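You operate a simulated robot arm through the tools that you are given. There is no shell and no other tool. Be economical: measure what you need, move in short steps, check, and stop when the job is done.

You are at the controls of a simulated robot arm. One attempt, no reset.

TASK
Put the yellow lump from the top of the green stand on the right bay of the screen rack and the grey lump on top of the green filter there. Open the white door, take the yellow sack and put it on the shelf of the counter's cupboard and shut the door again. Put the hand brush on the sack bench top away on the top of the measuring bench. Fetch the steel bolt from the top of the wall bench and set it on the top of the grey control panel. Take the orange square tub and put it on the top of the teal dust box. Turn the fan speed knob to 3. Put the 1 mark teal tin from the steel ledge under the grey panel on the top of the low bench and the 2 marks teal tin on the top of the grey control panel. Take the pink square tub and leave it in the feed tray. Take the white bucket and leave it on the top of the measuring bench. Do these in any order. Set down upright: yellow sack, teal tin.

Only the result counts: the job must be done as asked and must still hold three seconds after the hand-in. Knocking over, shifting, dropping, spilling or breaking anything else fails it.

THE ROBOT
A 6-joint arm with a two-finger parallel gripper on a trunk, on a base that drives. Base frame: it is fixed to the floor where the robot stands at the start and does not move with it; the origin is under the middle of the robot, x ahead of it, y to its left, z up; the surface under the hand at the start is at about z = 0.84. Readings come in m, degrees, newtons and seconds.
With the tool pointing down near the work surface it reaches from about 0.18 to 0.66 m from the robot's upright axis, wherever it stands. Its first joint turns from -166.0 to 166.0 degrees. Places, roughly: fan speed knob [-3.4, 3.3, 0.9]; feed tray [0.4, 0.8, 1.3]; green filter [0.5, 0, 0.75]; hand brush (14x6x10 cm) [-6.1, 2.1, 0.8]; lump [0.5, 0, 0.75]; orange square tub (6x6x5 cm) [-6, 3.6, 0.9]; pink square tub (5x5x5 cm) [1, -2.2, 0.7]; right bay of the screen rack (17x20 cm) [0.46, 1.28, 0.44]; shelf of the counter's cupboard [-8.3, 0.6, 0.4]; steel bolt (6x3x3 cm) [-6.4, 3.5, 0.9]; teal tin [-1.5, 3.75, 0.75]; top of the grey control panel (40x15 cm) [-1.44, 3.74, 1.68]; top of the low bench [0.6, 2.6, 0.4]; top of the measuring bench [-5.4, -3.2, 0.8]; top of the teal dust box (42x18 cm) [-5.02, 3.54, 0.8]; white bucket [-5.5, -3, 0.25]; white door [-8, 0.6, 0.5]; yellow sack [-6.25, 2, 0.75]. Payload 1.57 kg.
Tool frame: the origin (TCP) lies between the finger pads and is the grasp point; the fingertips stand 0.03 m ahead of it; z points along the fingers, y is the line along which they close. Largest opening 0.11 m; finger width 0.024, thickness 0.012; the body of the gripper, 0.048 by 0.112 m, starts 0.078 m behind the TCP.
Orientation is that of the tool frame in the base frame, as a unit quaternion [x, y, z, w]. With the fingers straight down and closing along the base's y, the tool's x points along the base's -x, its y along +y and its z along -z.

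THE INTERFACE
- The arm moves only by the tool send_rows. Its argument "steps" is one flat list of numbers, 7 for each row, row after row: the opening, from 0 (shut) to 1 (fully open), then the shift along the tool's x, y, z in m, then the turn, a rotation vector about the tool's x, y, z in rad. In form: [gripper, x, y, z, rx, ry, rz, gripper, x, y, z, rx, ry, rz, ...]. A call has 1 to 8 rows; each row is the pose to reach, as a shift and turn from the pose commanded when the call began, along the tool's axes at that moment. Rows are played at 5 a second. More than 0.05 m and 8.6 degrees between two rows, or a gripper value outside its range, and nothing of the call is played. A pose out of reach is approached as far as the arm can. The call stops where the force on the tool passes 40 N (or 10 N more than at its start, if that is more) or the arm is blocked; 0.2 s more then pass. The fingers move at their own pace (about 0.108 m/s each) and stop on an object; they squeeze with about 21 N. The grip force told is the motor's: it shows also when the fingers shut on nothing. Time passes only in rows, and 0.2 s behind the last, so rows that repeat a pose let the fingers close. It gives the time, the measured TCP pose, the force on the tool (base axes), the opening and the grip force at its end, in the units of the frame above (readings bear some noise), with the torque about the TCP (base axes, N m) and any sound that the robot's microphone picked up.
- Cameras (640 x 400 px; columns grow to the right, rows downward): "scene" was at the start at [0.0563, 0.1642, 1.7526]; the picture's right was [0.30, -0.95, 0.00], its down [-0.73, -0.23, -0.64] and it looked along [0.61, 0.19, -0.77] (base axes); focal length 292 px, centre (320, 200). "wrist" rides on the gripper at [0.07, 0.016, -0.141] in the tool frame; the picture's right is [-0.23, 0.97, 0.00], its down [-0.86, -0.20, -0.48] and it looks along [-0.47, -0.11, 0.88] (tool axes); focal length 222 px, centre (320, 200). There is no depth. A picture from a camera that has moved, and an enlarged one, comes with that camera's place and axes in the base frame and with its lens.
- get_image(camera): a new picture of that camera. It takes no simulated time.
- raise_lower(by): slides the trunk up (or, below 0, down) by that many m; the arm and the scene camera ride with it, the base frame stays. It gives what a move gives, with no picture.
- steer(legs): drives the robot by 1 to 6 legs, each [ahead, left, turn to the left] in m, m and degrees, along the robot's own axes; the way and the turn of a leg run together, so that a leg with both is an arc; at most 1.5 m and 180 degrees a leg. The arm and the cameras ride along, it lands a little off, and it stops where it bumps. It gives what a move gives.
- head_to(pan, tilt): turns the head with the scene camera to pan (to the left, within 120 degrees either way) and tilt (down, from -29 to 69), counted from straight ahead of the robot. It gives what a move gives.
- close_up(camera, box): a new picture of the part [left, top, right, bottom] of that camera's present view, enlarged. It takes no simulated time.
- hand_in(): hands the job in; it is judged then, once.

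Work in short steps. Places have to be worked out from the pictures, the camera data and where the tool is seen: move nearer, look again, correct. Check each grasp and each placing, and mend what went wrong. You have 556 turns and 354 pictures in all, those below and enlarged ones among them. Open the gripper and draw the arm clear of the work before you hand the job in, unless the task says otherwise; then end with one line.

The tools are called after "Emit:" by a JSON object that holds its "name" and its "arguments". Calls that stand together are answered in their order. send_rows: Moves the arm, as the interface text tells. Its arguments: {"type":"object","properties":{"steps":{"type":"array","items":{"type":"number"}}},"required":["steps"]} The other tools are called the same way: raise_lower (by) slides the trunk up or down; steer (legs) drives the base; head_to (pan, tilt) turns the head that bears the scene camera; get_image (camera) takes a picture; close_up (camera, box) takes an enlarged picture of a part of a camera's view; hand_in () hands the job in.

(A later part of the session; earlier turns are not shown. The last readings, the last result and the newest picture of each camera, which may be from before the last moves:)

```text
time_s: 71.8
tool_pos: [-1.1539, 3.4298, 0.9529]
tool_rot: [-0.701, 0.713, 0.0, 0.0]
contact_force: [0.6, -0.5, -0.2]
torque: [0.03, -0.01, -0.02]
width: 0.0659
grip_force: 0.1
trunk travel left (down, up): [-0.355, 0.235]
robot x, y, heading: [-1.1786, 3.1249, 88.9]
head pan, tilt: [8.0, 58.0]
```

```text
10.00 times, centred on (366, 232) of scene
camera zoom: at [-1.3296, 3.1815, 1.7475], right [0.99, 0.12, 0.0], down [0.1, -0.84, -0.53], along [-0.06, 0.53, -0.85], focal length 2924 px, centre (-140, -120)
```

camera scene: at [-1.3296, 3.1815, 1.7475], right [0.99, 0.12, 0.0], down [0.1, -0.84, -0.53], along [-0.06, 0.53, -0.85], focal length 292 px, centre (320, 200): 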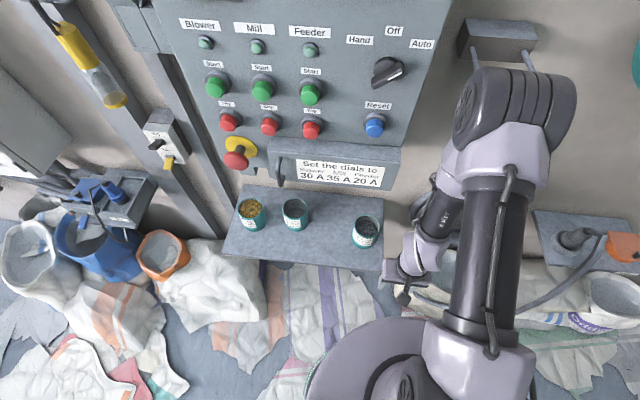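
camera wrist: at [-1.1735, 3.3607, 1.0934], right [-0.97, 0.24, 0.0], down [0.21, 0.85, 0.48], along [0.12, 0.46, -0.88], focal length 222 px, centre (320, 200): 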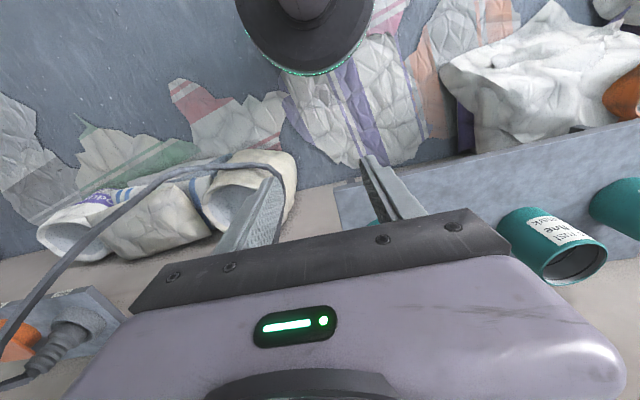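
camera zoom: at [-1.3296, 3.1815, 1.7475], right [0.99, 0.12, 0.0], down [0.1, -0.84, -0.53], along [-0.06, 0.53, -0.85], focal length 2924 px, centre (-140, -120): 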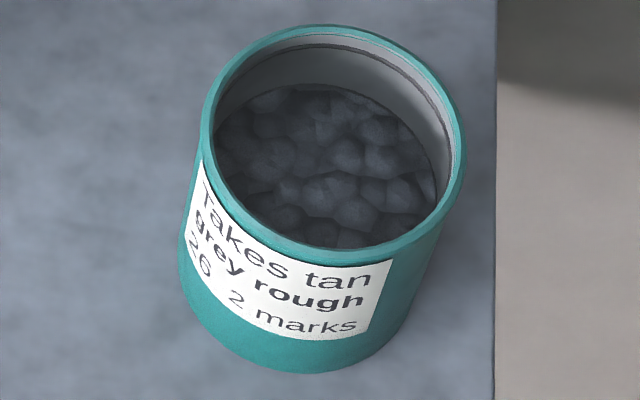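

Middle tin reads "1 mark", right tin "2 marks", with matching fill levels. The panel overhangs the ledge, so I'll grasp with the tool pitched 45° forward; tilt now and open.

Emit:
{"name": "send_rows", "arguments": {"steps": [1, -0.01, 0.01, -0.01, 0, -0.131, 0, 1, -0.02, 0.02, -0.02, 0, -0.262, 0, 1, -0.03, 0.03, -0.03, 0, -0.393, 0, 1, -0.04, 0.04, -0.03, 0, -0.524, 0, 1, -0.045, 0.05, -0.03, 0, -0.655, 0, 1, -0.05, 0.06, -0.03, 0, -0.785, 0]}}

Emit:
{"name": "get_image", "arguments": {"camera": "wrist"}}

Emit:
{"name": "get_image", "arguments": {"camera": "scene"}}

```text
time_s: 73.4
tool_pos: [-1.2236, 3.5287, 0.9919]
tool_rot: [-0.628, 0.646, 0.315, 0.298]
contact_force: [1.0, 0.5, -0.9]
torque: [0.01, 0.02, -0.02]
width: 0.1099
grip_force: 0.0
out of reach, approached as far as the arm can: row 4, 5, 6
trunk travel left (down, up): [-0.355, 0.235]
robot x, y, heading: [-1.182, 3.1344, 88.8]
head pan, tilt: [8.0, 58.0]
stopped in row 6: the arm was blocked; the commanded pose is now the measured one
```

```text
317 pictures are left
camera wrist: at [-1.2432, 3.3768, 1.025], right [-0.97, 0.15, 0.21], down [0.23, 0.15, 0.96], along [0.11, 0.98, -0.19], focal length 222 px, centre (320, 200)
```

wrist: 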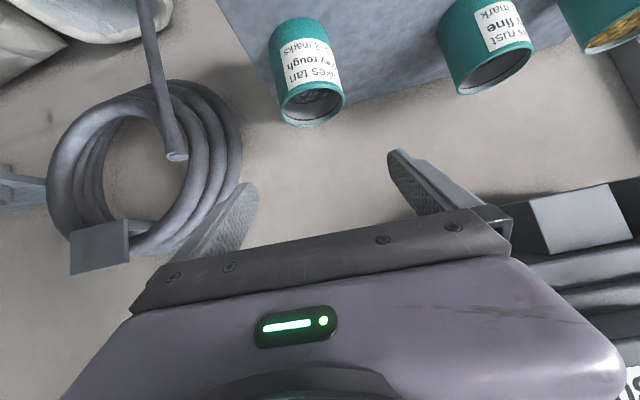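

```text
316 pictures are left
camera scene: at [-1.329, 3.1812, 1.7475], right [0.99, 0.12, 0.0], down [0.1, -0.84, -0.53], along [-0.07, 0.53, -0.85], focal length 292 px, centre (320, 200)
```

scene: 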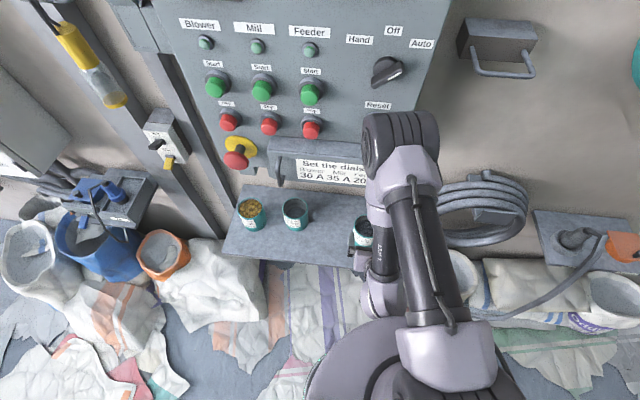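

The elbow came close to the panel and blocked. I back the base off right away for more room.

Emit:
{"name": "steer", "arguments": {"legs": [[-0.18, 0, 0]]}}

Emit:
{"name": "get_image", "arguments": {"camera": "scene"}}

Emit:
{"name": "get_image", "arguments": {"camera": "wrist"}}

```text
time_s: 74.9
tool_pos: [-1.227, 3.3507, 0.9901]
tool_rot: [-0.627, 0.647, 0.314, 0.299]
contact_force: [0.2, -0.4, -0.3]
torque: [0.02, 0.01, 0.01]
width: 0.1099
grip_force: 0.0
trunk travel left (down, up): [-0.355, 0.235]
robot x, y, heading: [-1.19, 2.9516, 88.8]
head pan, tilt: [8.0, 58.0]
```

```text
315 pictures are left
camera scene: at [-1.3329, 3.0014, 1.7474], right [0.99, 0.12, 0.0], down [0.1, -0.84, -0.53], along [-0.06, 0.53, -0.85], focal length 292 px, centre (320, 200)
```

scene: 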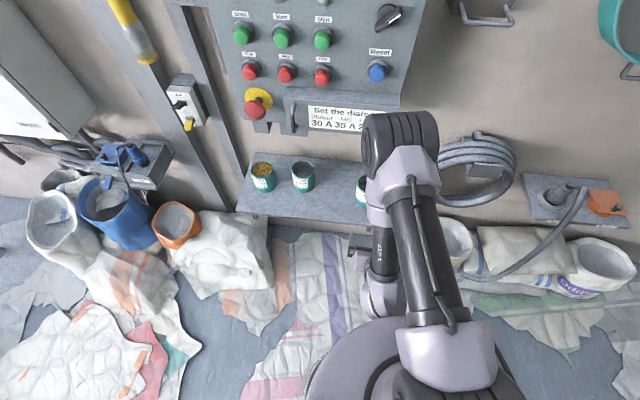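

```text
314 pictures are left
camera wrist: at [-1.2462, 3.197, 1.0244], right [-0.97, 0.16, 0.21], down [0.23, 0.15, 0.96], along [0.12, 0.98, -0.19], focal length 222 px, centre (320, 200)
```

wrist: 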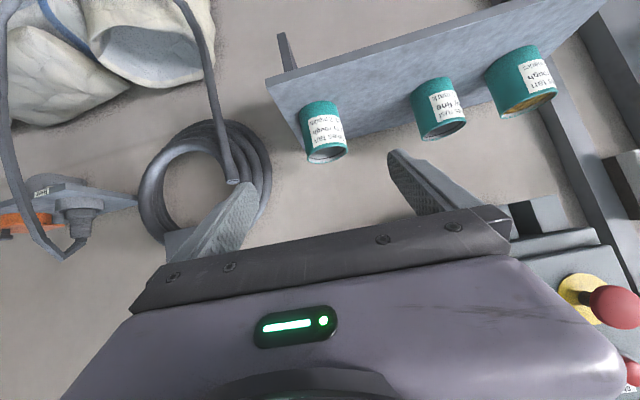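

Triangulated right tin: axis ≈(-1.222,3.66), rim z≈0.84, ledge ≈0.75. Drive 5 cm nearer and move to a pre-grasp along the tool axis.

Emit:
{"name": "steer", "arguments": {"legs": [[0.05, 0, 0]]}}

Emit:
{"name": "send_rows", "arguments": {"steps": [1, -0.002, -0.002, 0.045, 0, 0, 0, 1, -0.004, -0.004, 0.09, 0, 0, 0, 1, -0.006, -0.005, 0.135, 0, 0, 0, 1, -0.008, -0.006, 0.18, 0, 0, 0]}}

Emit:
{"name": "get_image", "arguments": {"camera": "wrist"}}

Emit:
{"name": "get_image", "arguments": {"camera": "scene"}}

```text
time_s: 75.8
tool_pos: [-1.2276, 3.4023, 0.9908]
tool_rot: [-0.627, 0.646, 0.316, 0.299]
contact_force: [-0.7, -0.6, 0.1]
torque: [-0.02, 0.02, 0.02]
width: 0.11
grip_force: 0.0
trunk travel left (down, up): [-0.355, 0.235]
robot x, y, heading: [-1.1834, 2.9991, 88.8]
head pan, tilt: [8.0, 58.0]
```

```text
time_s: 76.8
tool_pos: [-1.2213, 3.5471, 0.8849]
tool_rot: [-0.627, 0.647, 0.315, 0.299]
contact_force: [0.4, 0.5, -0.7]
torque: [0.02, 0.0, -0.03]
width: 0.11
grip_force: 0.1
trunk travel left (down, up): [-0.355, 0.235]
robot x, y, heading: [-1.1872, 3.0037, 89.1]
head pan, tilt: [8.0, 58.0]
```

```text
313 pictures are left
camera wrist: at [-1.2404, 3.3939, 0.918], right [-0.97, 0.16, 0.21], down [0.23, 0.15, 0.96], along [0.12, 0.98, -0.19], focal length 222 px, centre (320, 200)
```

wrist: 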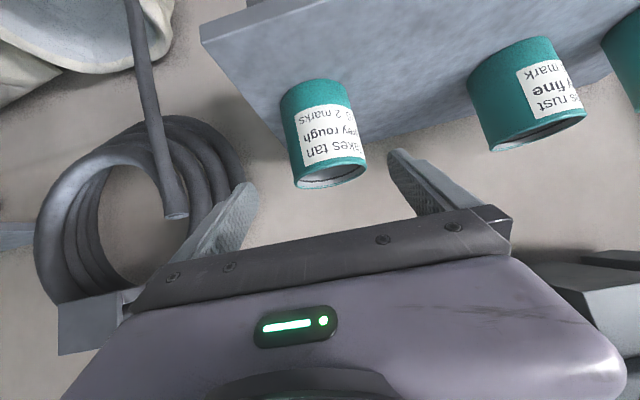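

```text
312 pictures are left
camera scene: at [-1.3319, 3.0523, 1.7474], right [0.99, 0.12, 0.0], down [0.1, -0.84, -0.53], along [-0.06, 0.53, -0.85], focal length 292 px, centre (320, 200)
```

scene: 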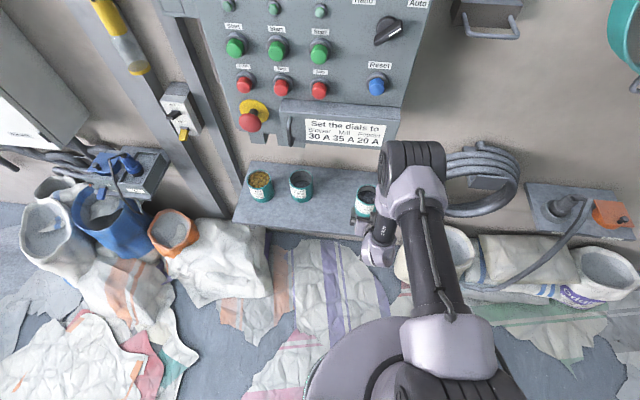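

Tin axis at (-1.229,3.66). Advance along the tool axis and close.

Emit:
{"name": "send_rows", "arguments": {"steps": [1, -0.001, 0.003, 0.045, 0, 0, 0, 1, -0.002, 0.005, 0.09, 0, 0, 0, 1, -0.003, 0.005, 0.125, 0, 0, 0, 1, -0.004, 0.005, 0.138, 0, 0, 0]}}

Emit:
{"name": "get_image", "arguments": {"camera": "wrist"}}

```text
time_s: 77.8
tool_pos: [-1.229, 3.6566, 0.8029]
tool_rot: [-0.628, 0.646, 0.315, 0.299]
contact_force: [-0.1, -0.3, 0.0]
torque: [0.0, 0.02, 0.02]
width: 0.1101
grip_force: 0.1
trunk travel left (down, up): [-0.355, 0.235]
robot x, y, heading: [-1.181, 3.0003, 88.9]
head pan, tilt: [8.0, 58.0]
```

```text
311 pictures are left
camera wrist: at [-1.2471, 3.5039, 0.8348], right [-0.97, 0.15, 0.21], down [0.23, 0.15, 0.96], along [0.12, 0.98, -0.19], focal length 222 px, centre (320, 200)
```

wrist: 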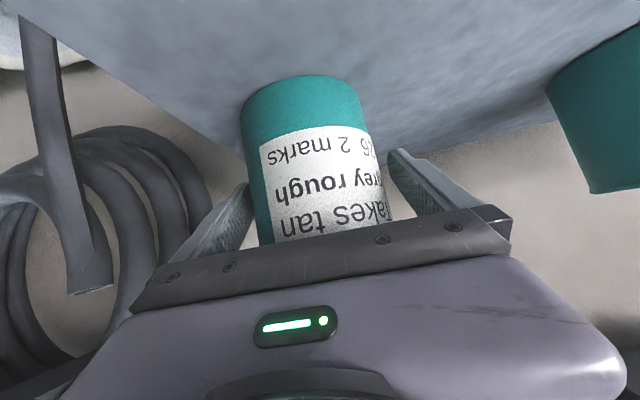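

Tin lies between the fingers; close and lift slightly.

Emit:
{"name": "send_rows", "arguments": {"steps": [0, 0, 0, 0, 0, 0, 0, 0, 0, 0, 0, 0, 0, 0, 0, 0, 0, 0, 0, 0, 0, 0, -0.008, 0, -0.006, 0, 0, 0, 0, -0.023, 0, -0.019, 0, 0, 0]}}

Emit:
{"name": "get_image", "arguments": {"camera": "wrist"}}

```text
time_s: 79.0
tool_pos: [-1.2262, 3.6539, 0.8333]
tool_rot: [-0.626, 0.648, 0.314, 0.299]
contact_force: [-0.3, -0.2, -3.9]
torque: [-0.03, -0.01, 0.01]
width: 0.0868
grip_force: 20.7
trunk travel left (down, up): [-0.355, 0.235]
robot x, y, heading: [-1.1875, 3.0031, 89.0]
head pan, tilt: [8.0, 58.0]
```

```text
310 pictures are left
camera wrist: at [-1.2449, 3.5024, 0.8653], right [-0.97, 0.16, 0.21], down [0.23, 0.15, 0.96], along [0.12, 0.98, -0.19], focal length 222 px, centre (320, 200)
```

wrist: 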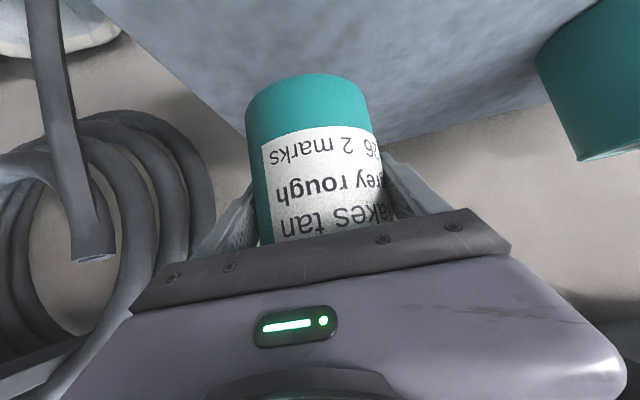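

Held firmly (≈4 N weight, tin bottom ≈5 cm below TCP). Back the base off, raise the trunk, then lift the arm in front of the panel.

Emit:
{"name": "steer", "arguments": {"legs": [[-0.22, 0, 0]]}}

Emit:
{"name": "raise_lower", "arguments": {"by": 0.235}}

Emit:
{"name": "send_rows", "arguments": {"steps": [0, -0.02, 0, -0.04, 0, 0, 0, 0, -0.05, 0, -0.075, 0, 0, 0, 0, -0.085, 0, -0.11, 0, 0, 0, 0, -0.12, 0, -0.14, 0, 0, 0, 0, -0.155, 0, -0.17, 0, 0, 0, 0, -0.19, 0, -0.2, 0, 0, 0, 0, -0.225, 0, -0.23, 0, 0, 0, 0, -0.26, 0, -0.26, 0, 0, 0]}}

Emit:
{"name": "head_to", "arguments": {"pan": 0, "tilt": 25}}

Emit:
{"name": "get_image", "arguments": {"camera": "scene"}}

```text
time_s: 80.7
tool_pos: [-1.2294, 3.4351, 0.8326]
tool_rot: [-0.627, 0.647, 0.315, 0.299]
contact_force: [0.3, 0.0, -2.0]
torque: [0.05, -0.02, -0.01]
width: 0.0869
grip_force: 20.9
trunk travel left (down, up): [-0.355, 0.235]
robot x, y, heading: [-1.1919, 2.7801, 88.8]
head pan, tilt: [8.0, 58.0]
```

```text
time_s: 83.2
tool_pos: [-1.23, 3.4346, 1.0684]
tool_rot: [-0.627, 0.647, 0.315, 0.299]
contact_force: [-0.7, 1.3, -4.3]
torque: [0.01, -0.01, 0.01]
width: 0.0868
grip_force: 21.2
trunk travel left (down, up): [-0.59, 0.0]
robot x, y, heading: [-1.1913, 2.7772, 89.2]
head pan, tilt: [8.0, 58.0]
```

```text
time_s: 85.0
tool_pos: [-1.2172, 3.3934, 1.4347]
tool_rot: [-0.627, 0.646, 0.316, 0.299]
contact_force: [0.6, -1.8, -3.0]
torque: [-0.02, 0.01, -0.02]
width: 0.0865
grip_force: 21.0
trunk travel left (down, up): [-0.59, 0.0]
robot x, y, heading: [-1.1914, 2.7789, 88.8]
head pan, tilt: [8.0, 58.0]
```

```text
time_s: 85.9
tool_pos: [-1.2186, 3.3948, 1.4336]
tool_rot: [-0.627, 0.647, 0.315, 0.299]
contact_force: [1.4, -0.3, -3.4]
torque: [-0.01, 0.0, -0.02]
width: 0.0867
grip_force: 20.6
trunk travel left (down, up): [-0.59, 0.0]
robot x, y, heading: [-1.1903, 2.781, 88.9]
head pan, tilt: [0.0, 25.0]
```

```text
309 pictures are left
camera scene: at [-1.3261, 2.8548, 2.03], right [1.0, -0.02, 0.0], down [-0.01, -0.42, -0.91], along [0.02, 0.91, -0.42], focal length 292 px, centre (320, 200)
```

scene: 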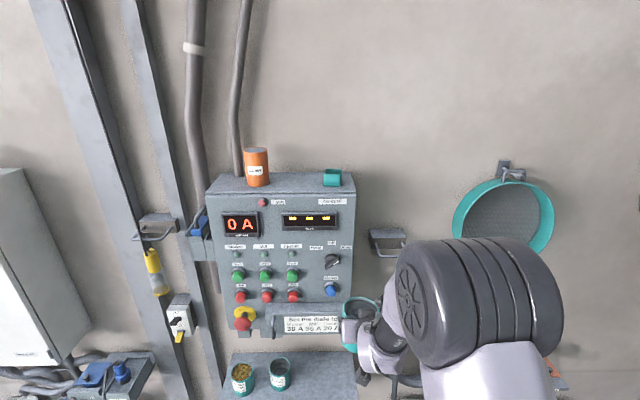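

Emit:
{"name": "close_up", "arguments": {"camera": "scene", "box": [195, 135, 371, 245]}}

```text
3.64 times, centred on (283, 190) of scene
camera zoom: at [-1.3261, 2.8548, 2.03], right [1.0, -0.02, 0.0], down [-0.01, -0.42, -0.91], along [0.02, 0.91, -0.42], focal length 1063 px, centre (454, 236)
```

zoom: 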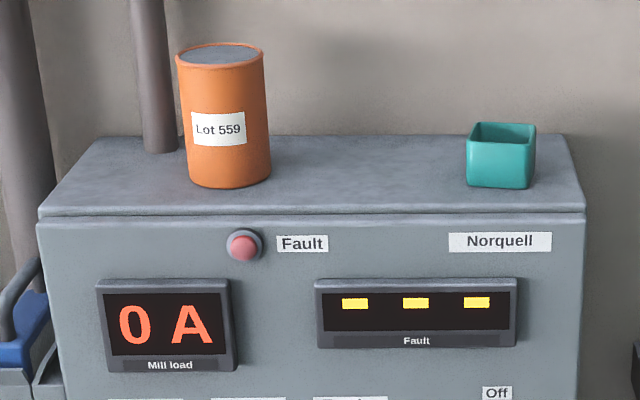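

Free gap on the panel top: x −1.465…−1.297 (tin goes to x=-1.38, y=3.75), with a spare spot left of the jar for the bolt. Raise the arm further.

Emit:
{"name": "send_rows", "arguments": {"steps": [0, -0.0328, 0.0013, -0.031, 0, 0, 0, 0, -0.0656, 0.0026, -0.062, 0, 0, 0, 0, -0.0984, 0.004, -0.093, 0, 0, 0, 0, -0.131, 0.0053, -0.124, 0, 0, 0, 0, -0.164, 0.0066, -0.155, 0, 0, 0, 0, -0.197, 0.008, -0.186, 0, 0, 0, 0, -0.23, 0.009, -0.217, 0, 0, 0, 0, -0.262, 0.011, -0.248, 0, 0, 0]}}

Emit:
{"name": "get_image", "arguments": {"camera": "scene"}}

Emit:
{"name": "get_image", "arguments": {"camera": "wrist"}}

```text
time_s: 87.7
tool_pos: [-1.2541, 3.3509, 1.7636]
tool_rot: [-0.617, 0.647, 0.314, 0.32]
contact_force: [-0.2, 0.0, -3.6]
torque: [0.01, 0.04, 0.0]
width: 0.0862
grip_force: 20.8
out of reach, approached as far as the arm can: row 4, 5, 6, 7, 8
trunk travel left (down, up): [-0.59, 0.0]
robot x, y, heading: [-1.1887, 2.7767, 88.7]
head pan, tilt: [0.0, 25.0]
```

```text
307 pictures are left
camera scene: at [-1.3256, 2.8532, 2.0302], right [1.0, -0.02, 0.0], down [-0.01, -0.42, -0.91], along [0.02, 0.91, -0.42], focal length 292 px, centre (320, 200)
```

scene: 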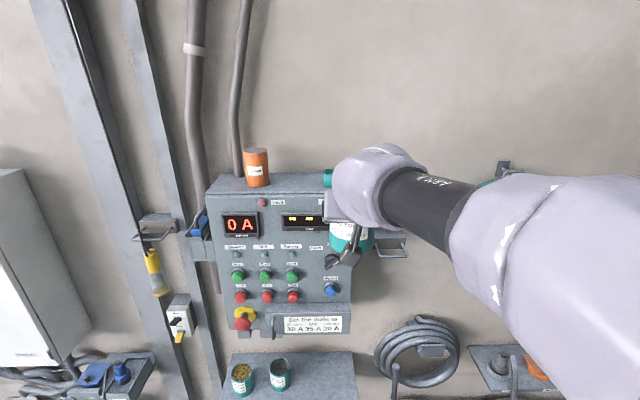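

```text
306 pictures are left
camera wrist: at [-1.2788, 3.1968, 1.7909], right [-0.97, 0.18, 0.19], down [0.22, 0.12, 0.97], along [0.15, 0.98, -0.15], focal length 222 px, centre (320, 200)
```

wrist: 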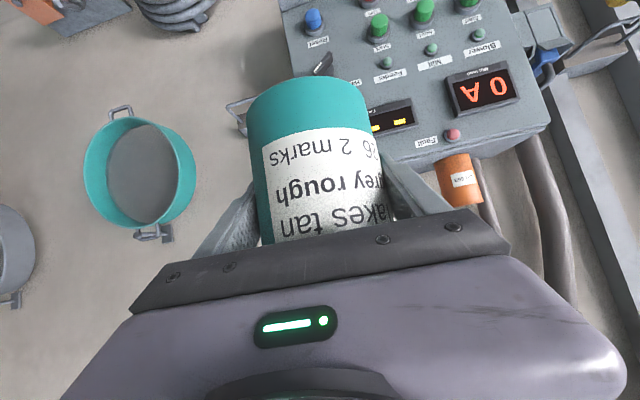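

The arm is near its upper limit at this distance; pull in toward the robot to gain height and shift left.

Emit:
{"name": "send_rows", "arguments": {"steps": [0, 0.009, 0.019, -0.032, 0, 0, 0, 0, 0.018, 0.038, -0.064, 0, 0, 0, 0, 0.026, 0.057, -0.096, 0, 0, 0, 0, 0.035, 0.076, -0.128, 0, 0, 0]}}

Emit:
{"name": "get_image", "arguments": {"camera": "scene"}}

```text
time_s: 88.7
tool_pos: [-1.3285, 3.2281, 1.8158]
tool_rot: [-0.627, 0.646, 0.315, 0.299]
contact_force: [-0.5, -0.3, -3.4]
torque: [0.0, -0.01, -0.02]
width: 0.086
grip_force: 21.1
out of reach, approached as far as the arm can: row 1
trunk travel left (down, up): [-0.59, 0.0]
robot x, y, heading: [-1.1902, 2.7791, 88.8]
head pan, tilt: [0.0, 25.0]
```

```text
305 pictures are left
camera scene: at [-1.3226, 2.8521, 2.0314], right [1.0, -0.06, 0.0], down [-0.03, -0.41, -0.91], along [0.06, 0.91, -0.41], focal length 292 px, centre (320, 200)
```

scene: 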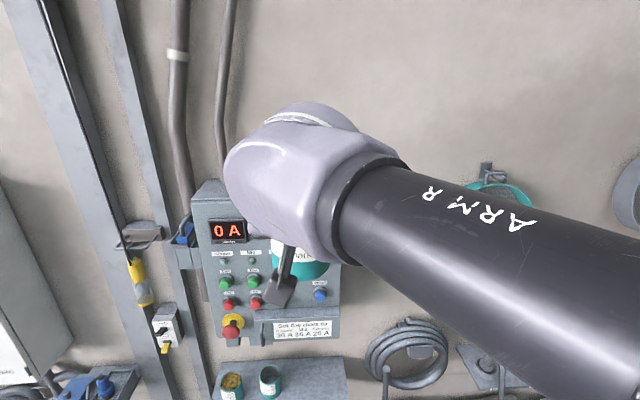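

Height 1.816, tin bottom ≈1.763, clear of the panel top. Drive forward in two stages.

Emit:
{"name": "steer", "arguments": {"legs": [[0.38, 0.05, 0]]}}

Emit:
{"name": "get_image", "arguments": {"camera": "scene"}}

Emit:
{"name": "get_image", "arguments": {"camera": "wrist"}}

```text
time_s: 91.2
tool_pos: [-1.3762, 3.6094, 1.8155]
tool_rot: [-0.629, 0.644, 0.316, 0.298]
contact_force: [-0.4, 0.8, -2.9]
torque: [-0.02, -0.01, 0.02]
width: 0.0861
grip_force: 21.3
trunk travel left (down, up): [-0.59, 0.0]
robot x, y, heading: [-1.232, 3.1566, 89.7]
head pan, tilt: [0.0, 25.0]
```

```text
304 pictures are left
camera scene: at [-1.3666, 3.233, 2.0317], right [1.0, -0.05, 0.0], down [-0.02, -0.41, -0.91], along [0.05, 0.91, -0.41], focal length 292 px, centre (320, 200)
```

scene: 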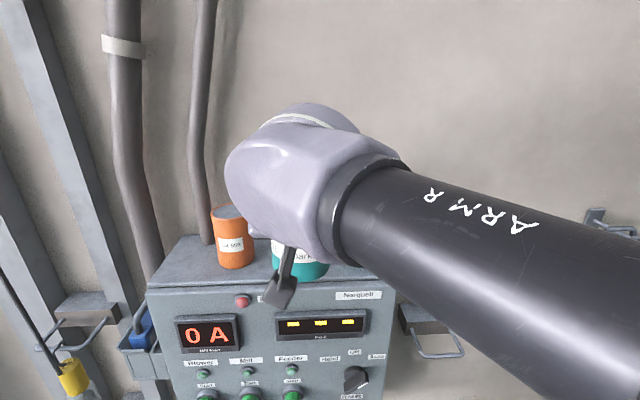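

```text
303 pictures are left
camera wrist: at [-1.394, 3.455, 1.8491], right [-0.97, 0.15, 0.21], down [0.23, 0.16, 0.96], along [0.11, 0.98, -0.18], focal length 222 px, centre (320, 200)
```

wrist: 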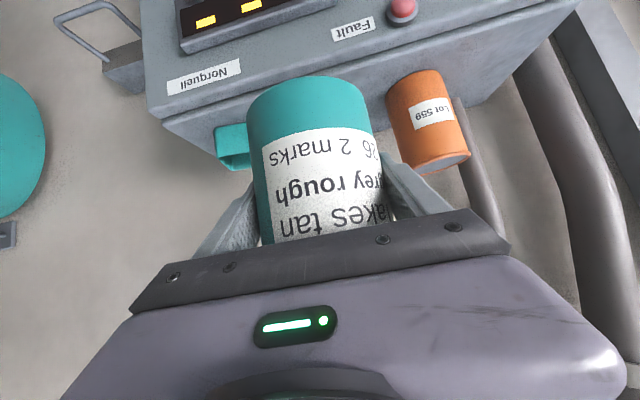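

Drive the last 13 cm.

Emit:
{"name": "steer", "arguments": {"legs": [[0.135, 0.008, 0]]}}

Emit:
{"name": "get_image", "arguments": {"camera": "wrist"}}

Emit:
{"name": "get_image", "arguments": {"camera": "scene"}}

```text
time_s: 92.5
tool_pos: [-1.3834, 3.7402, 1.8162]
tool_rot: [-0.63, 0.643, 0.317, 0.298]
contact_force: [0.1, -0.2, -3.1]
torque: [0.0, 0.0, 0.02]
width: 0.086
grip_force: 21.4
trunk travel left (down, up): [-0.59, 0.0]
robot x, y, heading: [-1.2401, 3.2919, 89.3]
head pan, tilt: [0.0, 25.0]
```

```text
302 pictures are left
camera wrist: at [-1.4009, 3.5872, 1.8493], right [-0.97, 0.15, 0.21], down [0.23, 0.16, 0.96], along [0.11, 0.98, -0.18], focal length 222 px, centre (320, 200)
```

wrist: 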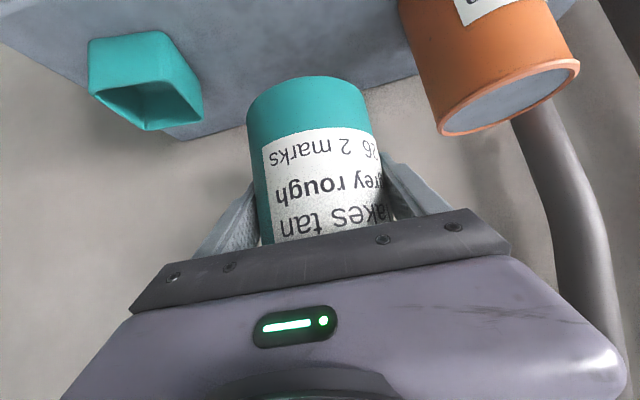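

```text
301 pictures are left
camera scene: at [-1.3735, 3.3652, 2.0319], right [1.0, -0.05, 0.0], down [-0.02, -0.4, -0.91], along [0.05, 0.91, -0.4], focal length 292 px, centre (320, 200)
```

scene: 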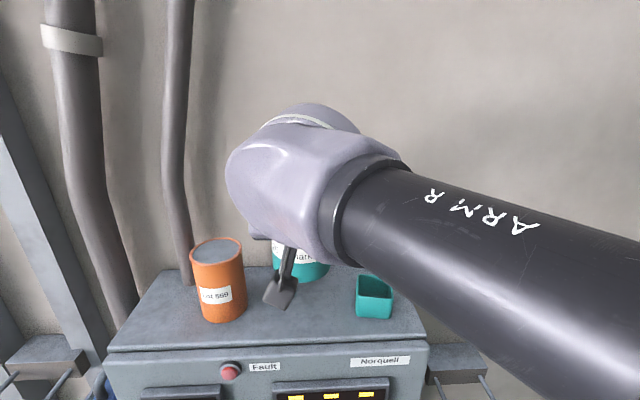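

Aligned between jar and block. Lower with the trunk.

Emit:
{"name": "raise_lower", "arguments": {"by": -0.07}}

Emit:
{"name": "get_image", "arguments": {"camera": "wrist"}}

Emit:
{"name": "get_image", "arguments": {"camera": "scene"}}

```text
time_s: 93.5
tool_pos: [-1.3821, 3.7422, 1.7463]
tool_rot: [-0.63, 0.644, 0.316, 0.297]
contact_force: [0.1, -0.5, -4.3]
torque: [0.03, -0.01, 0.01]
width: 0.086
grip_force: 21.0
trunk travel left (down, up): [-0.52, 0.07]
robot x, y, heading: [-1.241, 3.2924, 89.3]
head pan, tilt: [0.0, 25.0]
```

```text
300 pictures are left
camera wrist: at [-1.401, 3.5893, 1.7789], right [-0.97, 0.15, 0.21], down [0.23, 0.16, 0.96], along [0.11, 0.98, -0.19], focal length 222 px, centre (320, 200)
```

wrist: 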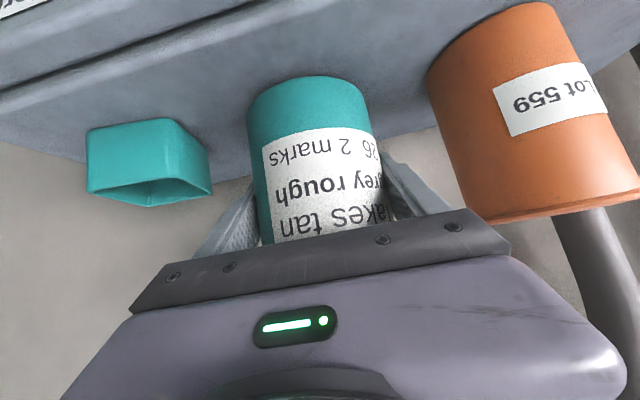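

```text
299 pictures are left
camera scene: at [-1.3737, 3.3675, 1.9619], right [1.0, -0.05, 0.0], down [-0.02, -0.4, -0.91], along [0.05, 0.91, -0.41], focal length 292 px, centre (320, 200)
```

scene: 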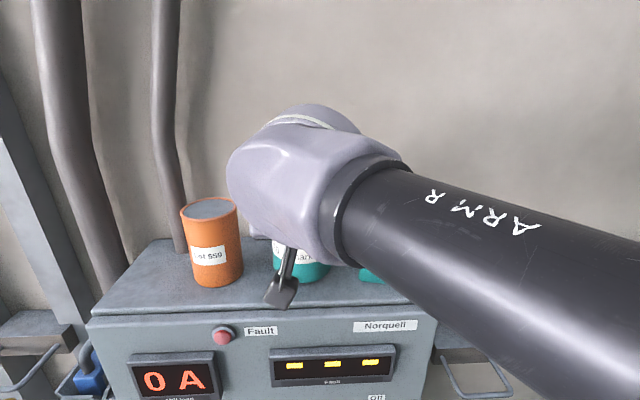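

Emit:
{"name": "raise_lower", "arguments": {"by": -0.013}}

```text
time_s: 94.2
tool_pos: [-1.3838, 3.7401, 1.7337]
tool_rot: [-0.63, 0.643, 0.318, 0.298]
contact_force: [-1.3, -3.0, 16.4]
torque: [0.25, -0.55, 0.03]
width: 0.0864
grip_force: 20.9
trunk travel left (down, up): [-0.507, 0.083]
robot x, y, heading: [-1.2409, 3.2913, 89.4]
head pan, tilt: [0.0, 25.0]
```

Seated (≈20 N contact). Open and withdraw along the tool axis.

Emit:
{"name": "send_rows", "arguments": {"steps": [0.95, 0, 0, 0, 0, 0, 0, 0.95, 0, 0, 0, 0, 0, 0, 0.95, 0, 0, -0.03, 0, 0, 0, 0.95, 0, 0, -0.07, 0, 0, 0, 0.95, 0, 0, -0.11, 0, 0, 0]}}

Emit:
{"name": "get_image", "arguments": {"camera": "wrist"}}

```text
time_s: 95.4
tool_pos: [-1.3858, 3.6534, 1.7966]
tool_rot: [-0.628, 0.642, 0.32, 0.302]
contact_force: [0.7, 0.3, -0.1]
torque: [0.02, 0.03, -0.01]
width: 0.1044
grip_force: 0.1
out of reach, approached as far as the arm can: row 5
trunk travel left (down, up): [-0.507, 0.083]
robot x, y, heading: [-1.2451, 3.2924, 89.8]
head pan, tilt: [0.0, 25.0]
```

```text
298 pictures are left
camera wrist: at [-1.404, 3.4993, 1.8272], right [-0.97, 0.15, 0.21], down [0.23, 0.15, 0.96], along [0.11, 0.98, -0.17], focal length 222 px, centre (320, 200)
```

wrist: 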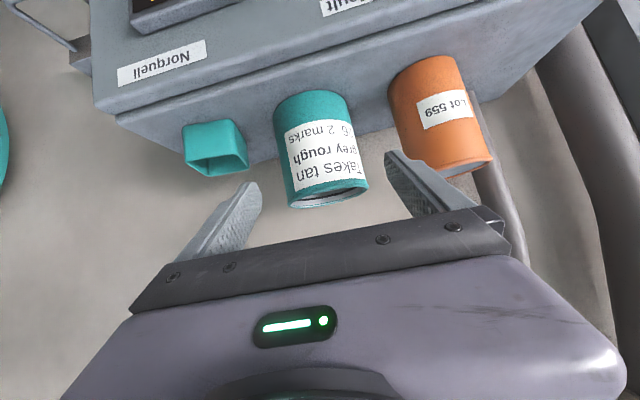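

Tin 2 stands well. Back off, lower the trunk, then bring the arm down for the middle tin.

Emit:
{"name": "steer", "arguments": {"legs": [[-0.48, 0.05, 0]]}}

Emit:
{"name": "raise_lower", "arguments": {"by": -0.3}}

Emit:
{"name": "send_rows", "arguments": {"steps": [1, 0.032, -0.001, 0.036, 0, 0, 0, 1, 0.064, -0.002, 0.072, 0, 0, 0, 1, 0.096, -0.004, 0.108, 0, 0, 0, 1, 0.128, -0.006, 0.144, 0, 0, 0, 1, 0.16, -0.008, 0.18, 0, 0, 0, 1, 0.192, -0.01, 0.216, 0, 0, 0, 1, 0.224, -0.011, 0.252, 0, 0, 0, 1, 0.256, -0.012, 0.288, 0, 0, 0]}}

Emit:
{"name": "get_image", "arguments": {"camera": "wrist"}}

Emit:
{"name": "get_image", "arguments": {"camera": "scene"}}

```text
time_s: 98.2
tool_pos: [-1.4402, 3.1754, 1.7964]
tool_rot: [-0.627, 0.643, 0.319, 0.304]
contact_force: [0.4, 0.0, -0.5]
torque: [0.01, 0.01, 0.03]
width: 0.1046
grip_force: 0.0
trunk travel left (down, up): [-0.507, 0.083]
robot x, y, heading: [-1.292, 2.8129, 89.2]
head pan, tilt: [0.0, 25.0]
```

```text
time_s: 101.2
tool_pos: [-1.4408, 3.1743, 1.4954]
tool_rot: [-0.627, 0.643, 0.318, 0.303]
contact_force: [0.5, -0.1, -0.2]
torque: [0.02, -0.02, -0.02]
width: 0.1045
grip_force: 0.0
trunk travel left (down, up): [-0.207, 0.383]
robot x, y, heading: [-1.2953, 2.8154, 89.4]
head pan, tilt: [0.0, 25.0]
```

```text
time_s: 103.0
tool_pos: [-1.4412, 3.2475, 1.1128]
tool_rot: [-0.628, 0.644, 0.316, 0.302]
contact_force: [-0.1, -0.4, 0.2]
torque: [-0.01, 0.03, -0.01]
width: 0.1101
grip_force: 0.0
trunk travel left (down, up): [-0.207, 0.383]
robot x, y, heading: [-1.296, 2.8131, 89.6]
head pan, tilt: [0.0, 25.0]
```

```text
297 pictures are left
camera wrist: at [-1.46, 3.0936, 1.1444], right [-0.97, 0.15, 0.21], down [0.23, 0.15, 0.96], along [0.12, 0.98, -0.18], focal length 222 px, centre (320, 200)
```

wrist: 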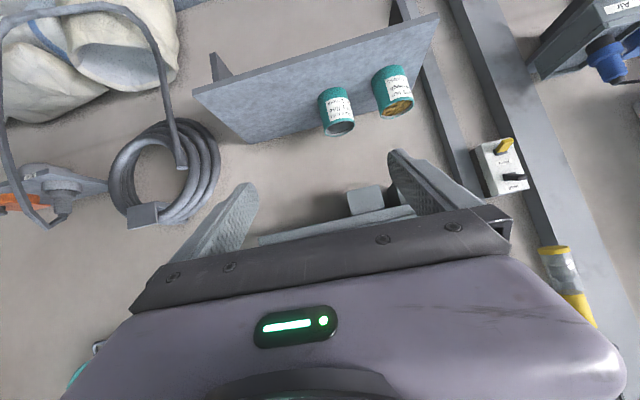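

```text
296 pictures are left
camera scene: at [-1.4331, 2.8895, 1.6469], right [1.0, -0.01, 0.0], down [0.0, -0.42, -0.91], along [0.01, 0.91, -0.42], focal length 292 px, centre (320, 200)
```

scene: 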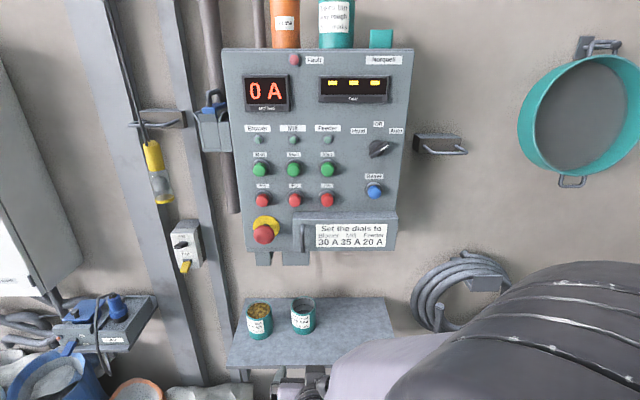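

Emit:
{"name": "close_up", "arguments": {"camera": "scene", "box": [235, 290, 331, 350]}}

```text
6.67 times, centred on (283, 320) of scene
camera zoom: at [-1.4331, 2.8895, 1.6469], right [1.0, -0.01, 0.0], down [0.0, -0.42, -0.91], along [0.01, 0.91, -0.42], focal length 1949 px, centre (567, -600)
```

zoom: 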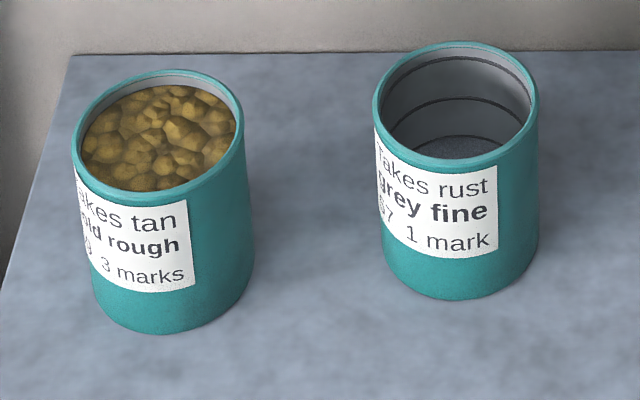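

The middle tin is the 1-mark one, at (-1.483,3.708). Drive nearer and go to the pre-grasp.

Emit:
{"name": "steer", "arguments": {"legs": [[0.22, 0, 0]]}}

Emit:
{"name": "send_rows", "arguments": {"steps": [1, 0.016, 0.006, 0.038, 0, 0, 0, 1, 0.032, 0.012, 0.076, 0, 0, 0, 1, 0.048, 0.018, 0.114, 0, 0, 0, 1, 0.064, 0.024, 0.152, 0, 0, 0, 1, 0.08, 0.03, 0.19, 0, 0, 0, 1, 0.098, 0.037, 0.23, 0, 0, 0]}}

Emit:
{"name": "get_image", "arguments": {"camera": "wrist"}}

Emit:
{"name": "get_image", "arguments": {"camera": "scene"}}

```text
time_s: 104.7
tool_pos: [-1.4386, 3.4629, 1.1133]
tool_rot: [-0.627, 0.644, 0.317, 0.303]
contact_force: [-0.1, 0.5, -0.1]
torque: [-0.01, -0.03, 0.0]
width: 0.1099
grip_force: 0.0
trunk travel left (down, up): [-0.207, 0.383]
robot x, y, heading: [-1.2894, 3.0294, 89.5]
head pan, tilt: [0.0, 25.0]
```

```text
time_s: 106.1
tool_pos: [-1.4829, 3.585, 0.8929]
tool_rot: [-0.627, 0.644, 0.316, 0.302]
contact_force: [-0.2, 0.8, 0.4]
torque: [0.01, -0.02, -0.02]
width: 0.1099
grip_force: 0.1
trunk travel left (down, up): [-0.207, 0.383]
robot x, y, heading: [-1.2945, 3.0287, 89.6]
head pan, tilt: [0.0, 25.0]
```

```text
294 pictures are left
camera wrist: at [-1.5008, 3.4317, 0.9253], right [-0.97, 0.15, 0.21], down [0.23, 0.15, 0.96], along [0.12, 0.98, -0.18], focal length 222 px, centre (320, 200)
```

wrist: 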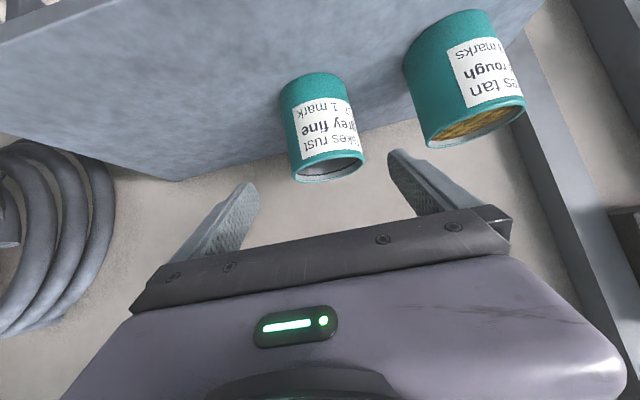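

```text
293 pictures are left
camera scene: at [-1.4302, 3.1055, 1.647], right [1.0, -0.01, 0.0], down [0.0, -0.42, -0.91], along [0.01, 0.91, -0.42], focal length 292 px, centre (320, 200)
```

scene: 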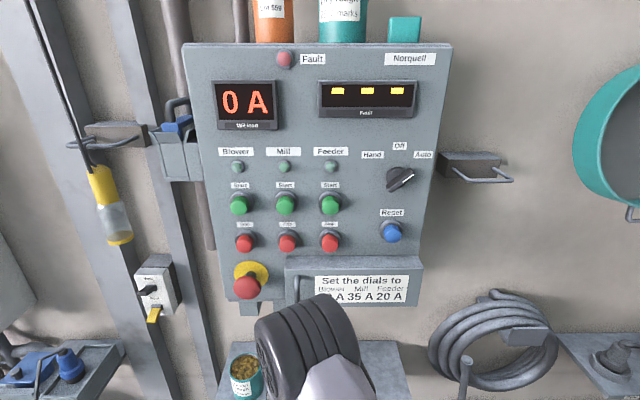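

Aligned. Advance and grasp.

Emit:
{"name": "send_rows", "arguments": {"steps": [1, -0.001, 0.003, 0.045, 0, 0, 0, 1, -0.003, 0.003, 0.09, 0, 0, 0, 1, -0.005, 0.003, 0.13, 0, 0, 0, 1, -0.005, 0.003, 0.149, 0, 0, 0, 0, -0.005, 0.003, 0.149, 0, 0, 0, 0, -0.005, 0.003, 0.149, 0, 0, 0, 0, -0.005, 0.003, 0.149, 0, 0, 0]}}

Emit:
{"name": "get_image", "arguments": {"camera": "wrist"}}

```text
time_s: 107.7
tool_pos: [-1.4852, 3.7052, 0.8097]
tool_rot: [-0.627, 0.643, 0.318, 0.303]
contact_force: [0.7, 0.9, 3.4]
torque: [0.08, -0.28, 0.07]
width: 0.0868
grip_force: 20.7
trunk travel left (down, up): [-0.207, 0.383]
robot x, y, heading: [-1.2927, 3.0254, 89.3]
head pan, tilt: [0.0, 25.0]
```

```text
292 pictures are left
camera wrist: at [-1.504, 3.5519, 0.8398], right [-0.97, 0.15, 0.21], down [0.23, 0.15, 0.96], along [0.11, 0.98, -0.18], focal length 222 px, centre (320, 200)
```

wrist: 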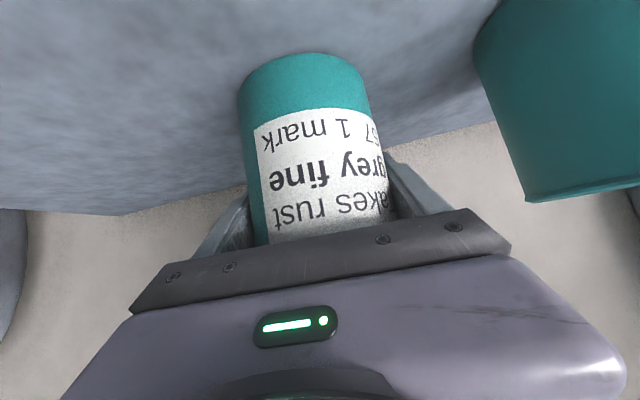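

Held (86.8 mm). Lift, back off and turn toward the low bench.

Emit:
{"name": "send_rows", "arguments": {"steps": [0, -0.016, 0, -0.013, 0, 0, 0, 0, -0.04, 0, -0.032, 0, 0, 0]}}

Emit:
{"name": "steer", "arguments": {"legs": [[-0.22, 0, 0], [0, 0, -90], [0.75, 0, 0]]}}

Emit:
{"name": "head_to", "arguments": {"pan": 0, "tilt": 45}}

Emit:
{"name": "get_image", "arguments": {"camera": "scene"}}

Emit:
{"name": "get_image", "arguments": {"camera": "wrist"}}

```text
time_s: 108.3
tool_pos: [-1.4826, 3.7042, 0.8599]
tool_rot: [-0.628, 0.644, 0.317, 0.302]
contact_force: [0.3, 0.1, -2.4]
torque: [0.01, -0.03, 0.03]
width: 0.0866
grip_force: 20.8
trunk travel left (down, up): [-0.207, 0.383]
robot x, y, heading: [-1.2924, 3.0306, 89.2]
head pan, tilt: [0.0, 25.0]
```

```text
time_s: 117.6
tool_pos: [0.1446, 2.953, 0.8594]
tool_rot: [0.023, 0.899, 0.006, 0.438]
contact_force: [-1.2, 0.5, -1.6]
torque: [-0.01, 0.0, 0.01]
width: 0.0866
grip_force: 20.9
trunk travel left (down, up): [-0.207, 0.383]
robot x, y, heading: [-0.5354, 2.7812, -2.0]
head pan, tilt: [0.0, 25.0]
```

```text
time_s: 118.4
tool_pos: [0.1447, 2.9525, 0.8607]
tool_rot: [0.022, 0.899, 0.006, 0.438]
contact_force: [-0.6, -0.1, -2.8]
torque: [-0.03, -0.03, 0.01]
width: 0.0864
grip_force: 21.1
trunk travel left (down, up): [-0.207, 0.383]
robot x, y, heading: [-0.5313, 2.7783, -2.1]
head pan, tilt: [0.0, 45.0]
```

```text
291 pictures are left
camera scene: at [-0.4645, 2.9191, 1.6166], right [-0.04, -1.0, 0.0], down [-0.71, 0.03, -0.71], along [0.71, -0.03, -0.71], focal length 292 px, centre (320, 200)
```

scene: 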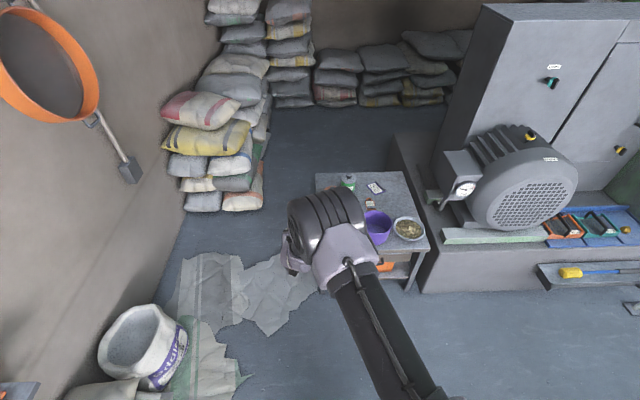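

```text
290 pictures are left
camera wrist: at [-0.0102, 2.9739, 0.8911], right [0.18, 0.96, 0.21], down [0.14, -0.23, 0.96], along [0.97, -0.14, -0.18], focal length 222 px, centre (320, 200)
```

wrist: 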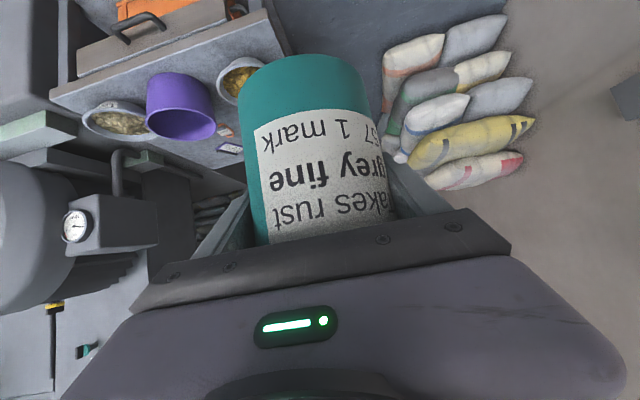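

Bench map (from earlier picture): bowls along its front (x≈0.49), free spot around (0.76,2.46). I bring the arm to the right side, then drive toward the bench with the tin kept high.

Emit:
{"name": "send_rows", "arguments": {"steps": [0, 0, -0.045, 0, 0, 0, 0, 0, 0, -0.09, 0, 0, 0, 0, 0, 0, -0.135, 0, 0, 0, 0, 0, 0, -0.18, 0, 0, 0, 0, 0, 0, -0.225, 0, 0, 0, 0, 0, 0, -0.27, 0, 0, 0, 0]}}

Emit:
{"name": "steer", "arguments": {"legs": [[0.4, -0.17, 2]]}}

Emit:
{"name": "head_to", "arguments": {"pan": -5, "tilt": 50}}

Emit:
{"name": "get_image", "arguments": {"camera": "scene"}}

Emit:
{"name": "get_image", "arguments": {"camera": "wrist"}}

```text
time_s: 119.8
tool_pos: [0.1346, 2.6842, 0.8525]
tool_rot: [0.023, 0.899, 0.005, 0.438]
contact_force: [0.3, -0.2, -2.0]
torque: [-0.01, 0.01, -0.01]
width: 0.0864
grip_force: 21.2
trunk travel left (down, up): [-0.207, 0.383]
robot x, y, heading: [-0.5366, 2.7813, -2.0]
head pan, tilt: [0.0, 45.0]
```

```text
time_s: 122.5
tool_pos: [0.5345, 2.5335, 0.8519]
tool_rot: [0.007, 0.899, 0.013, 0.438]
contact_force: [0.0, -0.5, -2.1]
torque: [0.0, -0.02, -0.02]
width: 0.0863
grip_force: 21.0
trunk travel left (down, up): [-0.207, 0.383]
robot x, y, heading: [-0.1356, 2.6042, 0.1]
head pan, tilt: [0.0, 45.0]
```

```text
time_s: 123.2
tool_pos: [0.5351, 2.5339, 0.8532]
tool_rot: [0.006, 0.899, 0.013, 0.438]
contact_force: [0.3, 0.3, -2.5]
torque: [0.03, -0.01, 0.01]
width: 0.0866
grip_force: 20.9
trunk travel left (down, up): [-0.207, 0.383]
robot x, y, heading: [-0.139, 2.6044, 0.1]
head pan, tilt: [-5.0, 50.0]
```

```text
289 pictures are left
camera scene: at [-0.0776, 2.7388, 1.6096], right [-0.09, -1.0, 0.0], down [-0.76, 0.07, -0.64], along [0.64, -0.06, -0.77], focal length 292 px, centre (320, 200)
```

scene: 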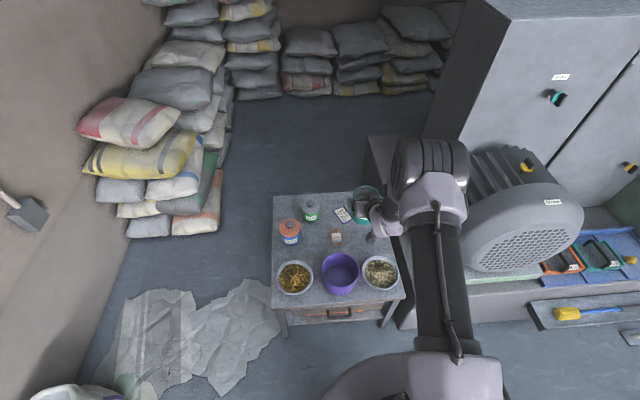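

```text
288 pictures are left
camera wrist: at [0.3789, 2.5494, 0.8851], right [0.14, 0.97, 0.21], down [0.15, -0.23, 0.96], along [0.98, -0.1, -0.18], focal length 222 px, centre (320, 200)
```

wrist: 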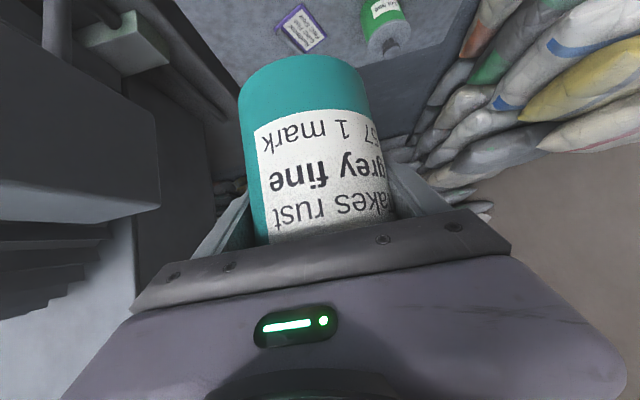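

Bench refined: x 0.39–0.98, y 2.35–2.89; white bowl (0.465,2.427), tag (0.695,2.587), card (0.82,2.54). Target (0.725,2.455). Drive ahead 0.2 and lower the trunk, then check.

Emit:
{"name": "steer", "arguments": {"legs": [[0.2, 0, 0]]}}

Emit:
{"name": "send_rows", "arguments": {"steps": [0, 0, -0.04, 0, 0, 0, 0, 0, 0, -0.078, 0, 0, 0, 0]}}

Emit:
{"name": "raise_lower", "arguments": {"by": -0.15}}

Emit:
{"name": "get_image", "arguments": {"camera": "scene"}}

Emit:
{"name": "get_image", "arguments": {"camera": "wrist"}}

```text
time_s: 124.8
tool_pos: [0.7346, 2.5324, 0.8532]
tool_rot: [0.006, 0.899, 0.013, 0.437]
contact_force: [0.0, -0.6, -1.9]
torque: [-0.02, -0.02, -0.01]
width: 0.0864
grip_force: 21.2
trunk travel left (down, up): [-0.207, 0.383]
robot x, y, heading: [0.0635, 2.6055, 0.0]
head pan, tilt: [-5.0, 50.0]
```

```text
time_s: 125.3
tool_pos: [0.7317, 2.4537, 0.8509]
tool_rot: [0.007, 0.899, 0.013, 0.438]
contact_force: [0.0, -0.6, -3.1]
torque: [0.03, 0.02, 0.04]
width: 0.0864
grip_force: 21.5
trunk travel left (down, up): [-0.207, 0.383]
robot x, y, heading: [0.0601, 2.6056, -0.2]
head pan, tilt: [-5.0, 50.0]
```

```text
time_s: 127.1
tool_pos: [0.7324, 2.4533, 0.7015]
tool_rot: [0.007, 0.899, 0.013, 0.438]
contact_force: [0.3, -0.4, -2.3]
torque: [0.0, 0.0, 0.0]
width: 0.0866
grip_force: 21.2
trunk travel left (down, up): [-0.057, 0.533]
robot x, y, heading: [0.0638, 2.603, -0.2]
head pan, tilt: [-5.0, 50.0]
```

```text
287 pictures are left
camera scene: at [0.1225, 2.7387, 1.4597], right [-0.09, -1.0, 0.0], down [-0.76, 0.07, -0.64], along [0.64, -0.06, -0.77], focal length 292 px, centre (320, 200)
```

scene: 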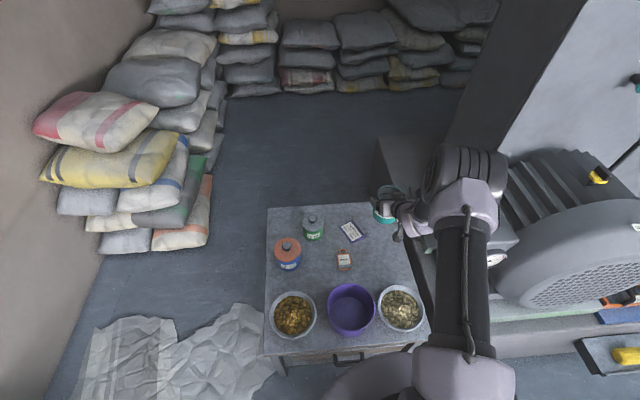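

```text
286 pictures are left
camera wrist: at [0.576, 2.4701, 0.7326], right [0.14, 0.97, 0.21], down [0.15, -0.23, 0.96], along [0.98, -0.1, -0.18], focal length 222 px, centre (320, 200)
```

wrist: 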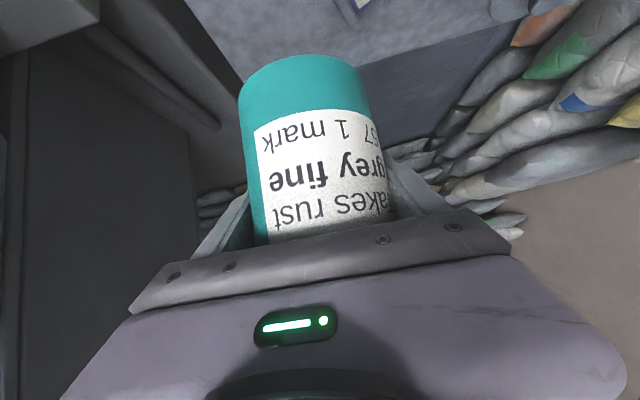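

Spot is clear; shift slightly to (0.722,2.448) to stay off the card. Drive 6 cm nearer for reach, pull the arm back and descend.

Emit:
{"name": "steer", "arguments": {"legs": [[0.06, 0, 0]]}}

Emit:
{"name": "send_rows", "arguments": {"steps": [0, 0.022, -0.003, -0.028, 0, 0, 0, 0, 0.043, -0.006, -0.055, 0, 0, 0, 0, 0.075, -0.008, -0.03, 0, 0, 0, 0, 0.106, -0.009, -0.006, 0, 0, 0, 0, 0.137, -0.01, 0.018, 0, 0, 0]}}

Emit:
{"name": "get_image", "arguments": {"camera": "scene"}}

Emit:
{"name": "get_image", "arguments": {"camera": "wrist"}}

```text
time_s: 128.1
tool_pos: [0.792, 2.4547, 0.7004]
tool_rot: [0.006, 0.899, 0.013, 0.437]
contact_force: [0.2, 0.5, -2.4]
torque: [0.02, -0.02, -0.01]
width: 0.0862
grip_force: 20.9
trunk travel left (down, up): [-0.057, 0.533]
robot x, y, heading: [0.1233, 2.6018, -0.3]
head pan, tilt: [-5.0, 50.0]
```

```text
time_s: 129.3
tool_pos: [0.7214, 2.4467, 0.5801]
tool_rot: [0.006, 0.899, 0.013, 0.438]
contact_force: [-0.2, 1.1, -3.3]
torque: [0.0, -0.02, 0.02]
width: 0.0864
grip_force: 21.2
trunk travel left (down, up): [-0.057, 0.533]
robot x, y, heading: [0.1226, 2.6075, 0.1]
head pan, tilt: [-5.0, 50.0]
```

```text
285 pictures are left
camera scene: at [0.182, 2.7387, 1.4596], right [-0.09, -1.0, 0.0], down [-0.76, 0.07, -0.64], along [0.64, -0.06, -0.77], focal length 292 px, centre (320, 200)
```

scene: 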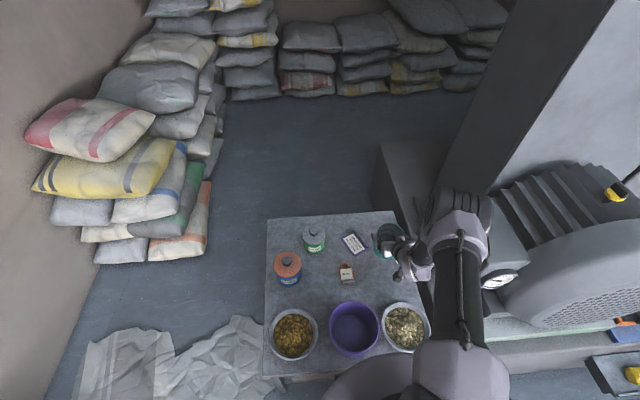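

```text
284 pictures are left
camera wrist: at [0.5661, 2.4626, 0.6119], right [0.14, 0.97, 0.21], down [0.15, -0.23, 0.96], along [0.98, -0.1, -0.18], focal length 222 px, centre (320, 200)
```

wrist: 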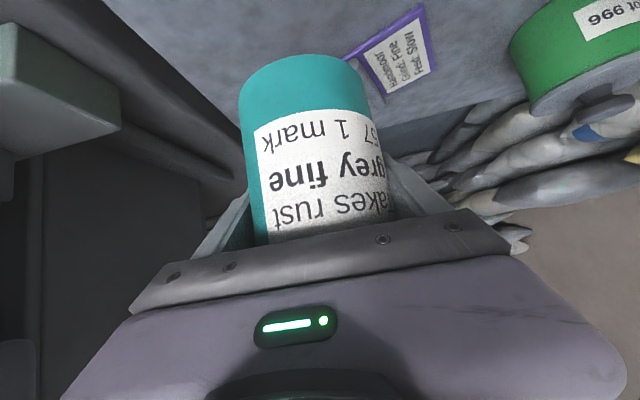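

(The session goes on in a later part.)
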